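You operate a simulated robot arm through the tools that you are given. There is no shell and no other tool. Be economical: measure what you need, move in short steps, check, and stop when the job is done.

You run a simulated robot arm. Do the job below in one go: nothing can be reset, and whatever is moved stays where it is left.

JOB
Take the oblong yellow tub and put it on top of the cream panel.

Only the result counts: the job must be done as asked and must still hold three seconds after the hand-in. Knocking over, shifting, dropping, spilling or breaking anything else fails it.

ROBOT AND FRAMES
A 6-joint arm with a two-finger parallel gripper, fixed in place. Base frame: the origin is at the foot of the arm, x ahead of it, y to its left, z up; the work surface is at about z = 0.78. Readings come in m, rad, newtons and seconds.
With the tool pointing down near the work surface it reaches from about 0.24 to 0.64 m from the base axis. Its first joint turns from -1.152 to 1.152 rad. Payload 2.7 kg.
The TCP is the grasp point between the finger pads, 0.023 m short of the fingertips. In the tool frame z runs along the fingers and y along their closing line. Largest opening 0.094 m; finger width 0.038, thickness 0.01; the body of the gripper, 0.054 by 0.096 m, starts 0.039 m behind the TCP.
Orientation is that of the tool frame in the base frame, as [roll, pitch, yaw] about the fixed x, y, z axes, in that order (R = Rz(yaw) Ry(pitch) Rx(roll)). With the fingers straight down and closing along the base's y, the tool's x points along the base's -x, its y along +y and its z along -z.

CONTROLS
- The arm moves only by the tool apply_moves. Its argument "motion" is a list of rows, each an object of numbers (a shift or turn left out is 0, a gripper value left out holds the last): "dx", "dy", "dz": the shift along the tool's x, y, z in cm; "spin": the turn about the tool's z in rad. In form: [{"dx": .., "dy": .., "dz": .., "spin": ..}, ...]. A call has 1 to 10 rows; each row shifts and turns the commanded pose from where the row before left it, along the tool's axes as they then stand. "claw" is the gripper command, from -1 (shut) to 1 (fully open), values between in proportion, set as the call begins (left out, the last holds). A row lasts 0.2 s, in which the tool goes at most 0.05 m and 0.15 rad; a call with a longer step from one row to the next is refused whole, and so is a gripper value outside its range. Where a pose cannot be reached the arm comes as near as it can. A force on the tool above 40 N (or 10 N above the force at the start of the call, whichever is more), or a blocked arm, ends the call early, and 0.2 s more pass. The fingers move at their own pace (about 0.045 m/s each) and stop on an object; they squeeze with about 39 N. The grip force told is the motor's: it shows also when the fingers shut on nothing. Time passes only in rows, and 0.2 s behind the last, so rows that do not move let the fingers close. It gives the time, the measured TCP pose, the force on the tool (base axes), the opening and the grip force at its end, in the units of the frame above (readings bear some noise).
- Cameras (640 x 400 px; columns grow to the right, rows downward): "scene" is fixed at [0.0855, -0.4455, 1.4055]; the picture's right is [0.65, -0.76, 0.00], its down [-0.54, -0.45, -0.71] and it looks along [0.54, 0.46, -0.70] (base axes); focal length 375 px, centre (320, 200). "wrist" rides on the gripper at [-0.039, 0, -0.044] in the tool frame; the picture's right is [0.00, -1.00, 0.00], its down [0.97, 0.00, -0.24] and it looks along [0.24, 0.00, 0.97] (tool axes); focal length 218 px, centre (320, 200). There is no depth. A picture from a camera that has moved, and an enlarged one, comes with that camera's place and axes in the base frame and with its lens. The place of the scene camera against the robot may be out by one fixed shift of up to 0.025 m in any direction.
- grab_frame(camera): a new picture of that camera. The clock stands still meanwhile.
- zoom(camera, box): a new picture of the part [left, top, right, bottom] of that camera's present view, enlarged. The clock stands still meanwhile.
- finish_job(): hands the job in; it is judged then, once.

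Go step by step. Nothing tells you positions but the pictures and the camera data: compare them with the known pose of the tool, close in by small moves and look again before you grip or let go. The budget is 90 turns and 36 pictures, counting those below and the enlarged ones. Unless the task says otherwise, let go and move clear before handing in, and close with one line.

The tools are called by a JSON object that holds its "method" and its "body". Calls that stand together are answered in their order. apply_moves: Moves the arm, as the interface text tells. Its arguments: {"type":"object","properties":{"motion":{"type":"array","items":{"type":"object","properties":{"dx":{"type":"number"},"dy":{"type":"number"},"dz":{"type":"number"},"spin":{"type":"number"}}}},"claw":{"type":"number"}},"required":["motion"]} The other tools are called the same way: grab_frame (camera) takes a picture; zoom (camera, box) takes an enlarged picture of a part of a camera's view; finish_job () hands the job in.

At the start:

```text
time: 0.0
ee_pos: [0.4086, -0.1125, 1.0524]
ee_rot: [-3.141, -0.001, -3.141]
wrist_force: [1.3, -0.5, 0.6]
grip_width: 0.0939
grasp_force: 0.0
```

scene: 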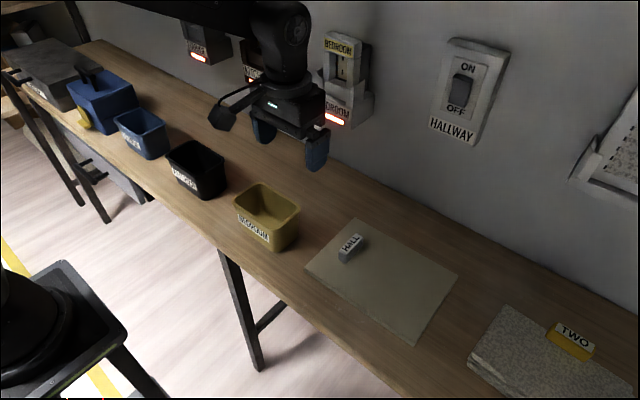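
wrist: 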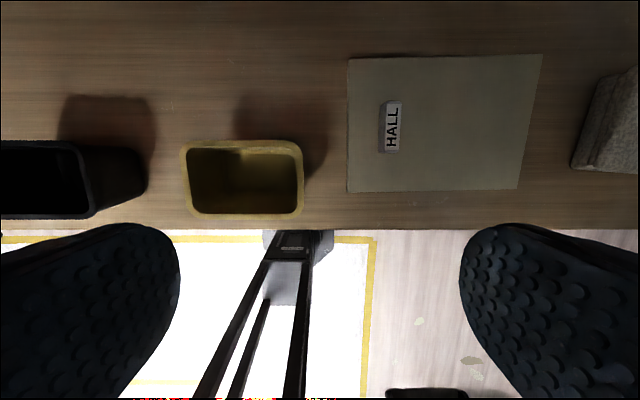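

The yellow tub sits near (0.41, -0.02), its long side along y. The cream panel is at about x 0.38–0.56, y -0.15 to -0.40, with a HALL block on its left part. I'll look closer to judge the tub's size.

{"method": "zoom", "body": {"camera": "scene", "box": [210, 160, 330, 260]}}

{"method": "apply_moves", "body": {"motion": [{"dy": 3}, {"dy": 3}, {"dy": 3}, {"dx": -2}], "claw": 1}}

{"method": "grab_frame", "body": {"camera": "wrist"}}

```text
4.00 times, centred on (270, 210) of scene
camera zoom: at [0.0855, -0.4455, 1.4055], right [0.65, -0.76, 0.0], down [-0.54, -0.45, -0.71], along [0.54, 0.46, -0.7], focal length 1498 px, centre (520, 160)
```

zoom: 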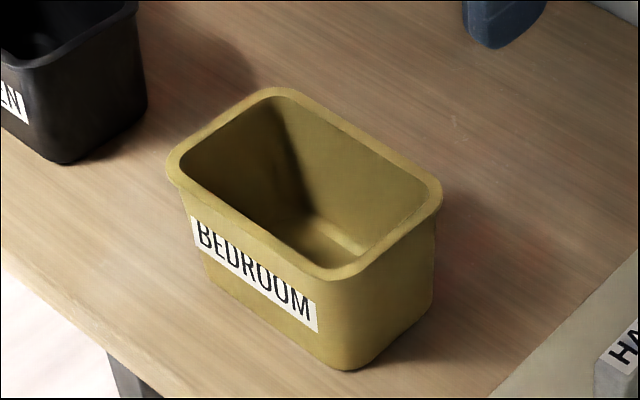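

```text
time: 1.0
ee_pos: [0.4268, -0.0234, 1.0541]
ee_rot: [3.141, -0.001, 3.139]
wrist_force: [-0.4, -0.1, 0.2]
grip_width: 0.0941
grasp_force: 0.1
```

```text
32 pictures are left
camera wrist: at [0.4669, -0.0229, 1.0966], right [0.0, -1.0, 0.0], down [-0.97, 0.0, 0.24], along [-0.24, 0.0, -0.97], focal length 218 px, centre (320, 200)
```

wrist: 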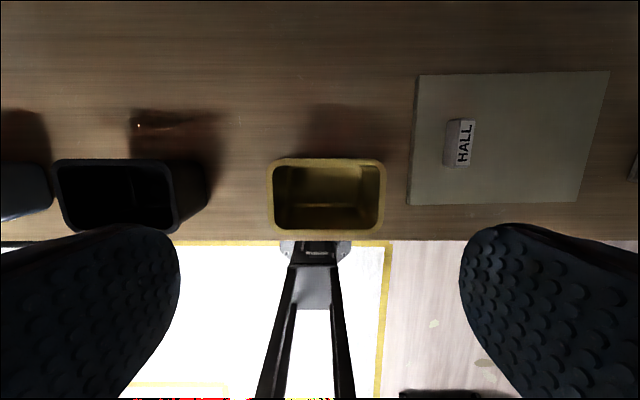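

The tub is empty, its rim at about z 0.863 and about 0.129 by 0.082 m, centred near (0.4125, -0.029). I'll turn the gripper 90° so it closes across the short side.

{"method": "apply_moves", "body": {"motion": [{"spin": 0.15}, {"spin": 0.15}, {"spin": 0.15}, {"spin": 0.15}, {"spin": 0.15}, {"spin": 0.15}, {"spin": 0.15}, {"spin": 0.15}, {"spin": 0.15}, {"spin": 0.15}], "claw": 1}}

{"method": "apply_moves", "body": {"motion": [{"spin": 0.0708}, {}]}}

{"method": "grab_frame", "body": {"camera": "wrist"}}

```text
time: 3.2
ee_pos: [0.4296, -0.0228, 1.0523]
ee_rot: [-3.141, 0.001, 1.639]
wrist_force: [-0.4, -0.6, 0.8]
grip_width: 0.0944
grasp_force: 0.0
```

```text
time: 3.8
ee_pos: [0.4293, -0.0225, 1.0535]
ee_rot: [3.141, 0.001, 1.567]
wrist_force: [0.7, -0.2, -0.1]
grip_width: 0.0939
grasp_force: 0.1
```

```text
31 pictures are left
camera wrist: at [0.4295, -0.0615, 1.0965], right [-1.0, 0.0, 0.0], down [0.0, 0.97, 0.24], along [0.0, 0.24, -0.97], focal length 218 px, centre (320, 200)
```

wrist: 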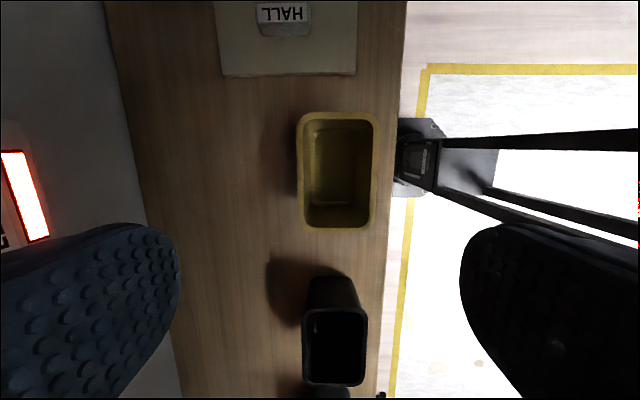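

Now tool x is base +y and tool y is base +x. I'll centre over the tub and come partway down, then check.

{"method": "apply_moves", "body": {"motion": [{"dx": -0.8, "dy": -1.8}, {"dz": 4}, {"dz": 4}, {"dz": 2.3}, {}]}}

{"method": "grab_frame", "body": {"camera": "wrist"}}

{"method": "zoom", "body": {"camera": "scene", "box": [190, 100, 350, 260]}}

```text
time: 5.0
ee_pos: [0.4122, -0.0325, 0.9506]
ee_rot: [3.141, 0.001, 1.571]
wrist_force: [-0.2, -0.2, 0.4]
grip_width: 0.094
grasp_force: 0.1
```

```text
30 pictures are left
camera wrist: at [0.4122, -0.0701, 0.9943], right [-1.0, 0.0, 0.0], down [0.0, 0.97, 0.24], along [0.0, 0.24, -0.97], focal length 218 px, centre (320, 200)
```

wrist: 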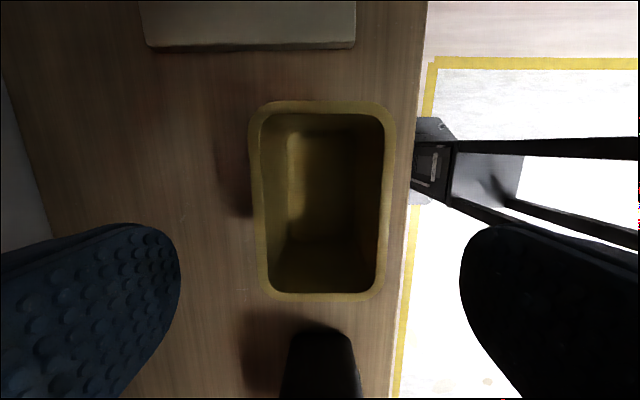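

```text
2.50 times, centred on (270, 180) of scene
camera zoom: at [0.0855, -0.4455, 1.4055], right [0.65, -0.76, 0.0], down [-0.54, -0.45, -0.71], along [0.54, 0.46, -0.7], focal length 936 px, centre (445, 250)
```

zoom: 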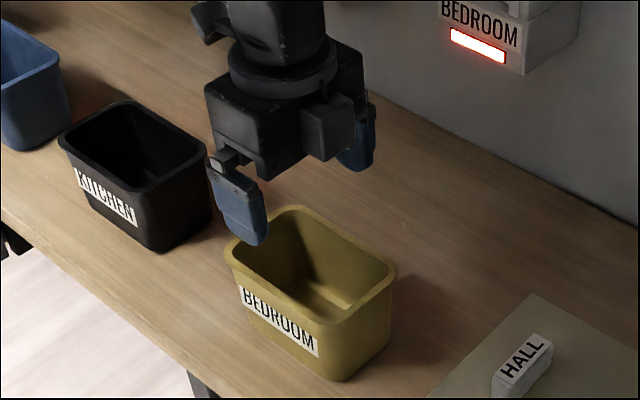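

The tub is aligned with the fingers and about 0.087 m wide, leaving roughly 3 mm each side. I'll trim the centring, stop just above the rim and check closely.

{"method": "apply_moves", "body": {"motion": [{"dx": 0.3, "dy": -0.15}, {"dz": 3}, {"dz": 2.1}, {}, {}]}}

{"method": "grab_frame", "body": {"camera": "wrist"}}

{"method": "zoom", "body": {"camera": "scene", "box": [210, 150, 330, 260]}}

```text
time: 6.2
ee_pos: [0.4091, -0.0263, 0.8991]
ee_rot: [3.141, 0.0, 1.57]
wrist_force: [-0.4, -0.4, 0.4]
grip_width: 0.0939
grasp_force: 0.1
```

```text
28 pictures are left
camera wrist: at [0.4098, -0.0655, 0.9426], right [-1.0, 0.0, 0.0], down [0.0, 0.97, 0.24], along [0.0, 0.24, -0.97], focal length 218 px, centre (320, 200)
```

wrist: 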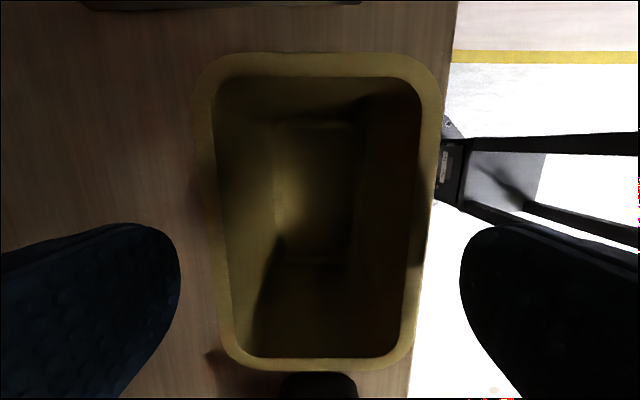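

```text
3.64 times, centred on (270, 205) of scene
camera zoom: at [0.0855, -0.4455, 1.4055], right [0.65, -0.76, 0.0], down [-0.54, -0.45, -0.71], along [0.54, 0.46, -0.7], focal length 1362 px, centre (502, 182)
```

zoom: 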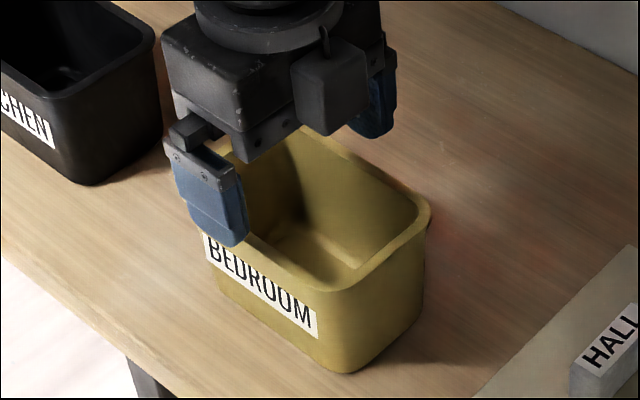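

The rim is centred between the fingers (rim z ≈ 0.864, width ≈ 0.085). I'll go down to about z 0.84 in small steps; the force guard will stop any contact.

{"method": "apply_moves", "body": {"motion": [{"dz": 1}, {"dz": 1}, {"dz": 1}, {"dz": 1}, {"dz": 1}, {"dz": 0.8}, {}]}}

{"method": "zoom", "body": {"camera": "scene", "box": [210, 150, 330, 260]}}

{"method": "grab_frame", "body": {"camera": "wrist"}}

```text
time: 7.8
ee_pos: [0.4082, -0.027, 0.8406]
ee_rot: [3.141, -0.001, 1.572]
wrist_force: [0.0, -0.4, 0.9]
grip_width: 0.0942
grasp_force: 0.1
```

```text
3.64 times, centred on (270, 205) of scene
camera zoom: at [0.0855, -0.4455, 1.4055], right [0.65, -0.76, 0.0], down [-0.54, -0.45, -0.71], along [0.54, 0.46, -0.7], focal length 1362 px, centre (502, 182)
```

zoom: 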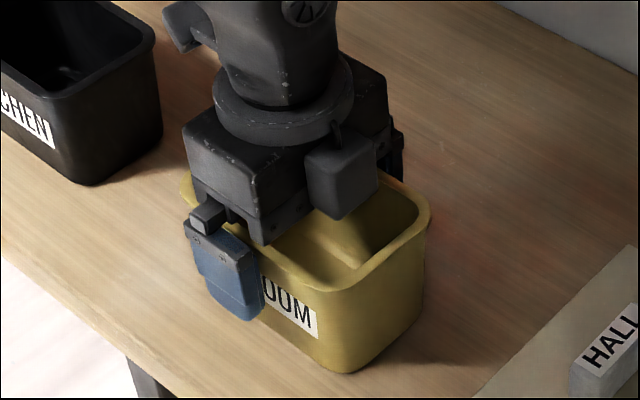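

```text
25 pictures are left
camera wrist: at [0.41, -0.0659, 0.8843], right [-1.0, 0.0, 0.0], down [0.0, 0.97, 0.24], along [0.0, 0.24, -0.97], focal length 218 px, centre (320, 200)
```

wrist: 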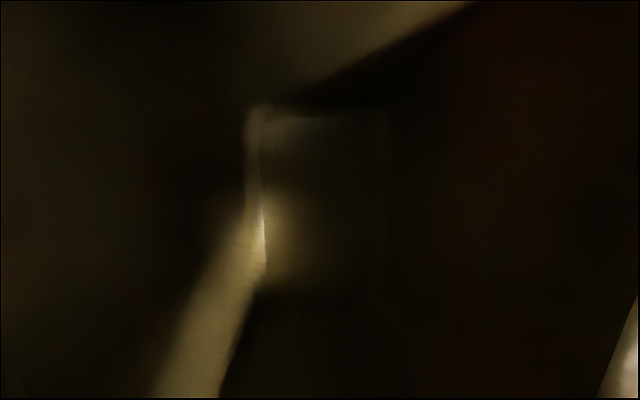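

The fingers straddle the tub without contact. I'll close the gripper.

{"method": "apply_moves", "body": {"motion": [{}, {}, {}, {}, {}], "claw": -1}}

{"method": "apply_moves", "body": {"motion": [{"dz": -1}, {"dz": -1}, {"dz": -1}, {"dz": -1}, {"dz": -1}, {"dz": -1}, {}]}}

{"method": "grab_frame", "body": {"camera": "scene"}}

```text
time: 9.0
ee_pos: [0.4096, -0.0277, 0.8405]
ee_rot: [3.142, 0.001, 1.571]
wrist_force: [-0.5, -0.4, 0.2]
grip_width: 0.0791
grasp_force: 38.8
```

```text
time: 10.6
ee_pos: [0.4079, -0.0268, 0.901]
ee_rot: [3.141, -0.001, 1.57]
wrist_force: [-0.7, 0.2, -0.5]
grip_width: 0.0795
grasp_force: 38.7
```

```text
24 pictures are left
```

scene: 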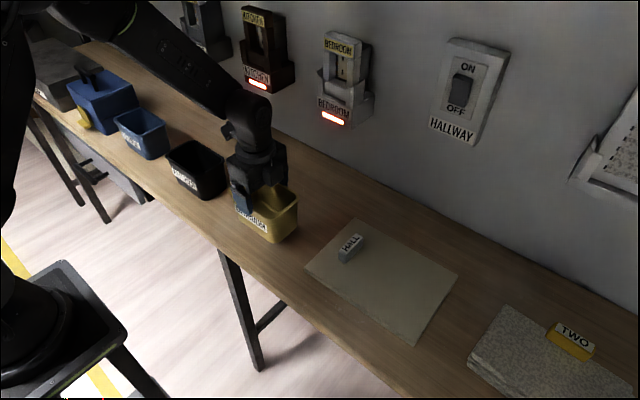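

The grip reads 0.079 m at 39 N; I need to check that the tub really lifted.

{"method": "zoom", "body": {"camera": "scene", "box": [200, 140, 330, 260]}}

{"method": "grab_frame", "body": {"camera": "wrist"}}

```text
3.33 times, centred on (265, 200) of scene
camera zoom: at [0.0855, -0.4455, 1.4055], right [0.65, -0.76, 0.0], down [-0.54, -0.45, -0.71], along [0.54, 0.46, -0.7], focal length 1249 px, centre (503, 200)
```

zoom: 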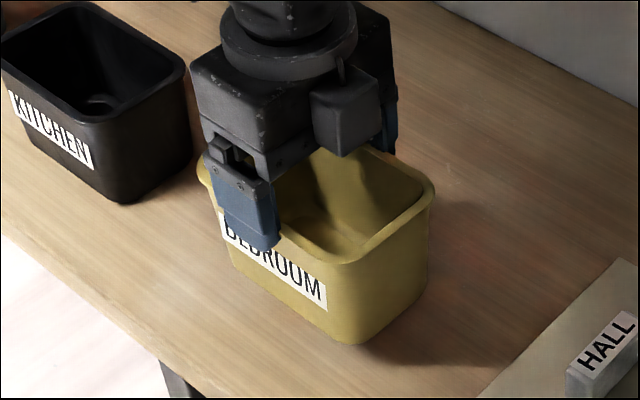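

```text
22 pictures are left
camera wrist: at [0.4091, -0.066, 0.9441], right [-1.0, 0.0, 0.0], down [0.0, 0.97, 0.24], along [0.0, 0.24, -0.97], focal length 218 px, centre (320, 200)
```

wrist: 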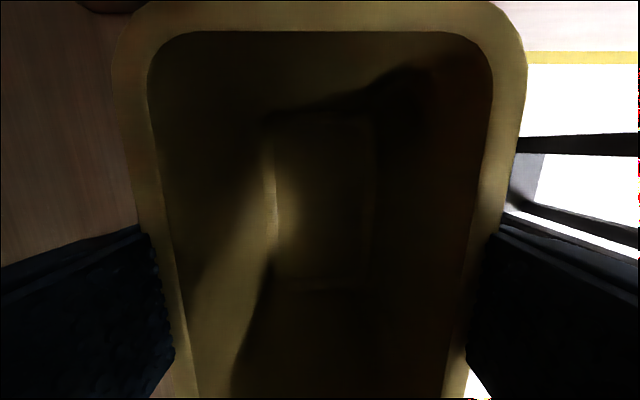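

The tub is lifted about 3 cm, but it slid roughly 2.7 cm down in the fingers while rising. I'll wait a moment and see whether it is still slipping.

{"method": "apply_moves", "body": {"motion": [{}, {}, {}, {}, {}]}}

{"method": "grab_frame", "body": {"camera": "wrist"}}

```text
time: 11.8
ee_pos: [0.4085, -0.0265, 0.9]
ee_rot: [3.141, -0.001, 1.572]
wrist_force: [-0.3, 0.1, -1.7]
grip_width: 0.0793
grasp_force: 39.4
```

```text
21 pictures are left
camera wrist: at [0.4091, -0.066, 0.9439], right [-1.0, 0.0, 0.0], down [0.0, 0.97, 0.24], along [0.0, 0.24, -0.97], focal length 218 px, centre (320, 200)
```

wrist: 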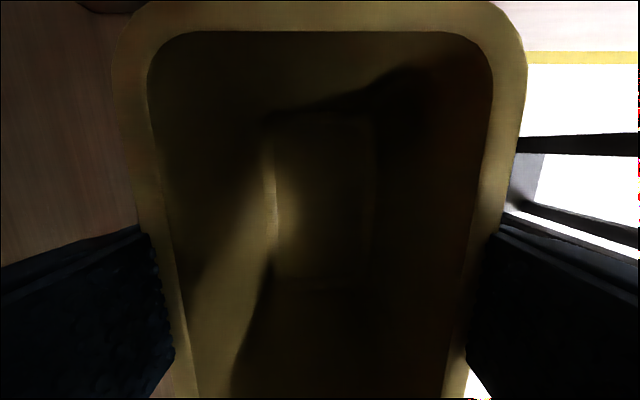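

It holds steady now, with the rim at mid-pad. I'll raise it gently and check again.

{"method": "apply_moves", "body": {"motion": [{"dz": -0.3}, {"dz": -0.5}, {"dz": -0.7}, {"dz": -0.7}, {"dz": -0.7}, {"dz": -0.7}, {"dz": -0.7}, {"dz": -0.5}, {"dz": -0.3}, {}]}}

{"method": "grab_frame", "body": {"camera": "wrist"}}

{"method": "zoom", "body": {"camera": "scene", "box": [200, 120, 340, 260]}}

```text
time: 14.0
ee_pos: [0.408, -0.0284, 0.9519]
ee_rot: [-3.142, 0.0, 1.57]
wrist_force: [-0.5, 0.6, -1.4]
grip_width: 0.0794
grasp_force: 38.9
```

```text
20 pictures are left
camera wrist: at [0.4101, -0.0664, 0.9951], right [-1.0, 0.0, 0.0], down [0.0, 0.97, 0.24], along [0.0, 0.24, -0.97], focal length 218 px, centre (320, 200)
```

wrist: 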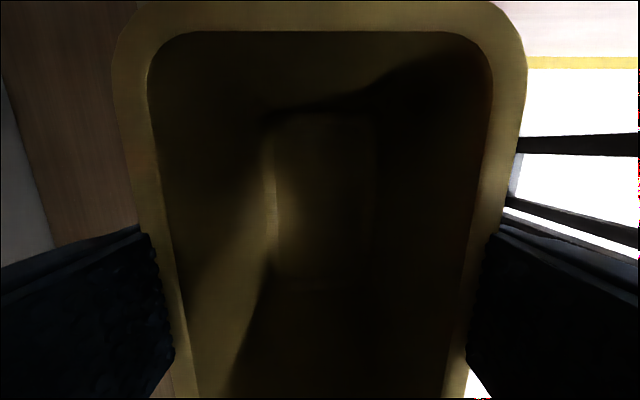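

```text
2.86 times, centred on (270, 190) of scene
camera zoom: at [0.0855, -0.4455, 1.4055], right [0.65, -0.76, 0.0], down [-0.54, -0.45, -0.71], along [0.54, 0.46, -0.7], focal length 1070 px, centre (463, 229)
```

zoom: 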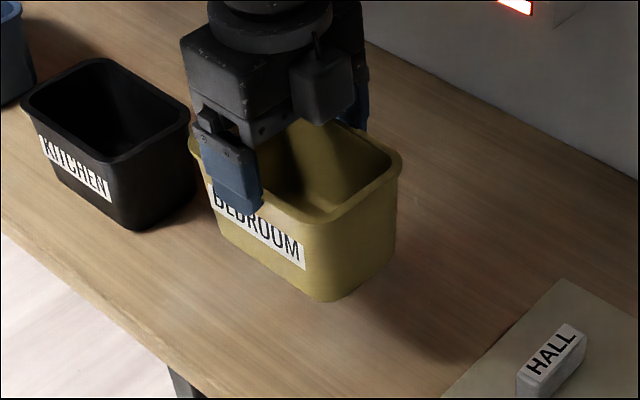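

The grip is secure now. I'll raise a little more and carry the tub slowly toward (0.47, -0.31), clear of the HALL block.

{"method": "apply_moves", "body": {"motion": [{"dz": -1}, {"dz": -1}, {"dx": -0.8, "dy": 0.4}, {"dx": -1.5, "dy": 0.7}, {"dx": -1.8, "dy": 0.7}, {"dx": -1.8, "dy": 0.7}, {"dx": -1.8, "dy": 0.7}, {"dx": -1.8, "dy": 0.7}, {"dx": -1.8, "dy": 0.7}, {"dx": -1.8, "dy": 0.7}]}}

{"method": "apply_moves", "body": {"motion": [{"dx": -1.8, "dy": 0.5}, {"dx": -1.8, "dy": 0.4}, {"dx": -1.8}, {"dx": -1.8}, {"dx": -1.8}, {"dx": -1.8}, {"dx": -1.5}, {"dx": -1.0}, {"dx": -0.5}, {}]}}

{"method": "grab_frame", "body": {"camera": "scene"}}

{"method": "grab_frame", "body": {"camera": "wrist"}}

```text
time: 16.2
ee_pos: [0.4614, -0.1611, 0.9707]
ee_rot: [-3.139, -0.001, 1.571]
wrist_force: [0.0, -0.1, -0.9]
grip_width: 0.0794
grasp_force: 39.5
```

```text
time: 18.4
ee_pos: [0.4709, -0.2966, 0.9713]
ee_rot: [-3.139, 0.002, 1.571]
wrist_force: [0.1, -0.2, -0.1]
grip_width: 0.0791
grasp_force: 38.9
```

```text
18 pictures are left
```

scene: 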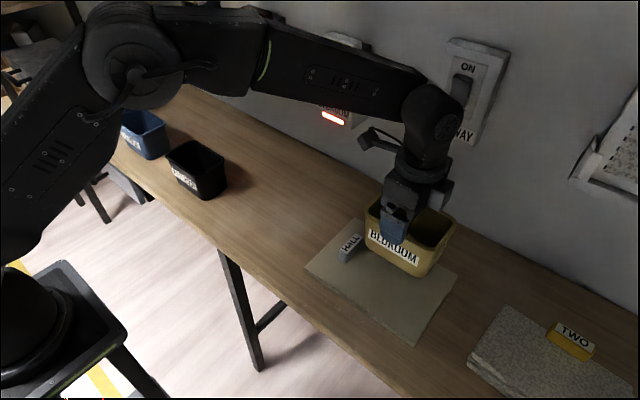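

```text
17 pictures are left
camera wrist: at [0.4716, -0.3357, 1.0152], right [-1.0, 0.0, 0.0], down [0.0, 0.97, 0.24], along [0.0, 0.24, -0.97], focal length 218 px, centre (320, 200)
```

wrist: 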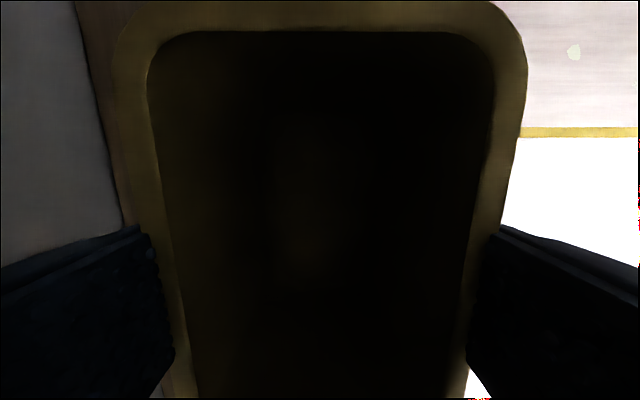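

The tub hangs level over the panel's right part, so I need about 1.7 cm more in -y. Then I'll lower it 7.5 cm and look.

{"method": "apply_moves", "body": {"motion": [{"dx": -0.9}, {"dx": -0.8}, {"dz": 1}, {"dz": 1.3}, {"dz": 1.3}, {"dz": 1.3}, {"dz": 1.3}, {"dz": 1}, {"dz": 0.3}, {}]}}

{"method": "zoom", "body": {"camera": "scene", "box": [290, 180, 480, 350]}}

```text
time: 20.6
ee_pos: [0.4712, -0.3146, 0.8966]
ee_rot: [-3.141, 0.0, 1.572]
wrist_force: [1.1, 1.0, -1.6]
grip_width: 0.0793
grasp_force: 39.4
```

```text
2.35 times, centred on (385, 265) of scene
camera zoom: at [0.0855, -0.4455, 1.4055], right [0.65, -0.76, 0.0], down [-0.54, -0.45, -0.71], along [0.54, 0.46, -0.7], focal length 881 px, centre (167, 47)
```

zoom: 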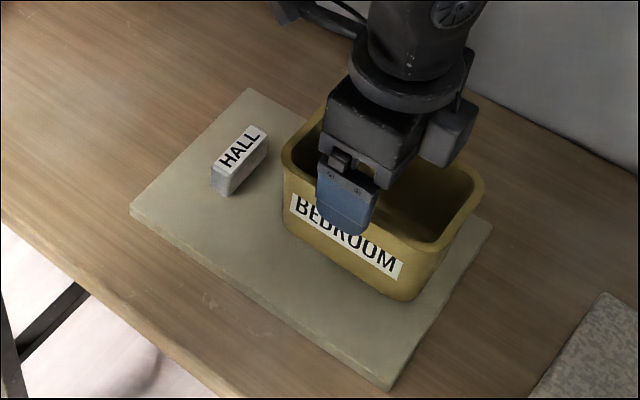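

The tub is well inside the panel and clear of the HALL block, a couple of centimetres up. I'll lower slowly until it touches.

{"method": "apply_moves", "body": {"motion": [{"dz": 0.4}, {"dz": 0.4}, {"dz": 0.3}, {"dz": 0.2}, {"dz": 0.2}, {}]}}

{"method": "zoom", "body": {"camera": "scene", "box": [290, 180, 480, 350]}}

```text
time: 22.0
ee_pos: [0.4711, -0.3143, 0.8821]
ee_rot: [3.14, -0.001, 1.571]
wrist_force: [-2.7, 1.0, 8.2]
grip_width: 0.0793
grasp_force: 38.9
```

```text
2.35 times, centred on (385, 265) of scene
camera zoom: at [0.0853, -0.4454, 1.4056], right [0.65, -0.76, 0.0], down [-0.54, -0.45, -0.71], along [0.54, 0.46, -0.7], focal length 881 px, centre (167, 47)
```

zoom: 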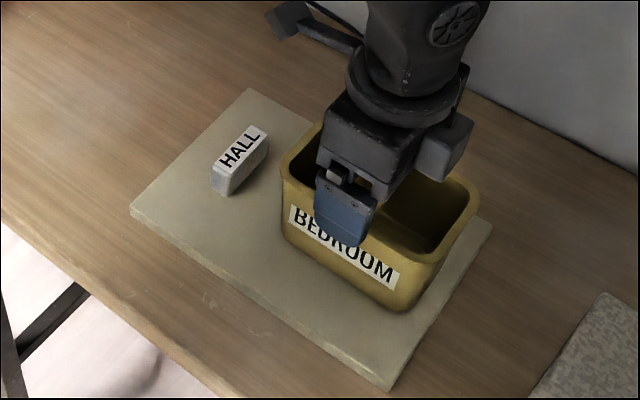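

The 8 N upward force shows the tub has touched the panel. I'll release it in place.

{"method": "apply_moves", "body": {"motion": [{}, {}, {}, {}], "claw": 1}}

{"method": "apply_moves", "body": {"motion": [{"dz": -0.5}, {"dz": -1}, {"dz": -1}, {"dz": -1}, {"dz": -2}, {"dz": -3}, {"dz": -3}, {}]}}

{"method": "grab_frame", "body": {"camera": "scene"}}

{"method": "grab_frame", "body": {"camera": "wrist"}}

```text
time: 23.0
ee_pos: [0.4722, -0.3135, 0.8813]
ee_rot: [3.141, 0.001, 1.572]
wrist_force: [-0.2, -0.7, -0.6]
grip_width: 0.0937
grasp_force: 0.1
```

```text
time: 24.8
ee_pos: [0.4701, -0.3137, 0.9962]
ee_rot: [3.141, 0.001, 1.57]
wrist_force: [-0.1, 0.1, -0.3]
grip_width: 0.094
grasp_force: 0.0
```

```text
14 pictures are left
```

scene: 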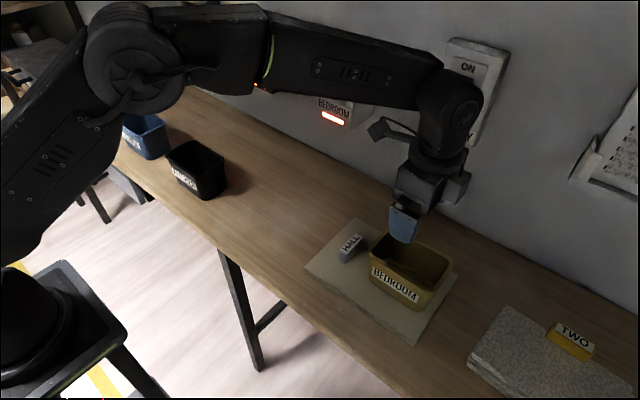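

```text
13 pictures are left
camera wrist: at [0.4716, -0.3524, 1.0394], right [-1.0, 0.0, 0.0], down [0.0, 0.97, 0.24], along [0.0, 0.24, -0.97], focal length 218 px, centre (320, 200)
```

wrist: 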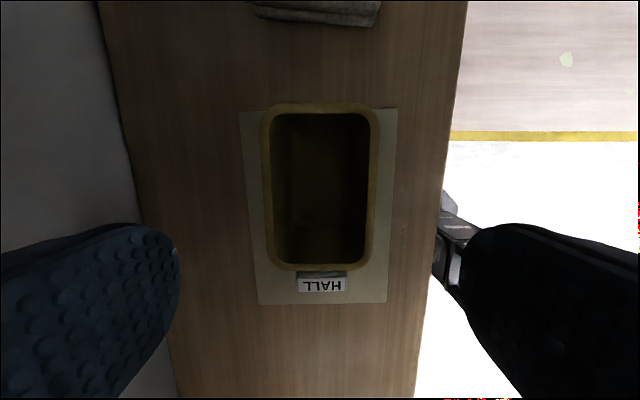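

The tub stands on the panel and the gripper is clear. I'll take one close look to confirm the base is fully on the panel and the HALL block hasn't moved.

{"method": "zoom", "body": {"camera": "scene", "box": [290, 180, 480, 350]}}

```text
2.35 times, centred on (385, 265) of scene
camera zoom: at [0.0855, -0.4455, 1.4055], right [0.65, -0.76, 0.0], down [-0.54, -0.45, -0.71], along [0.54, 0.46, -0.7], focal length 881 px, centre (167, 47)
```

zoom: 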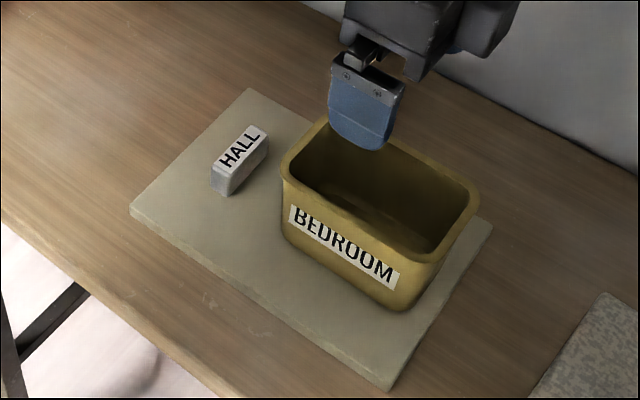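

The tub rests flat and fully on the panel, the HALL block is unmoved, and the gripper is open and clear. I'm handing in.

{"method": "finish_job", "body": {}}

```text
The job is handed in.
```

The yellow tub is standing flat on the cream panel, and the HALL block and everything else are where they were.
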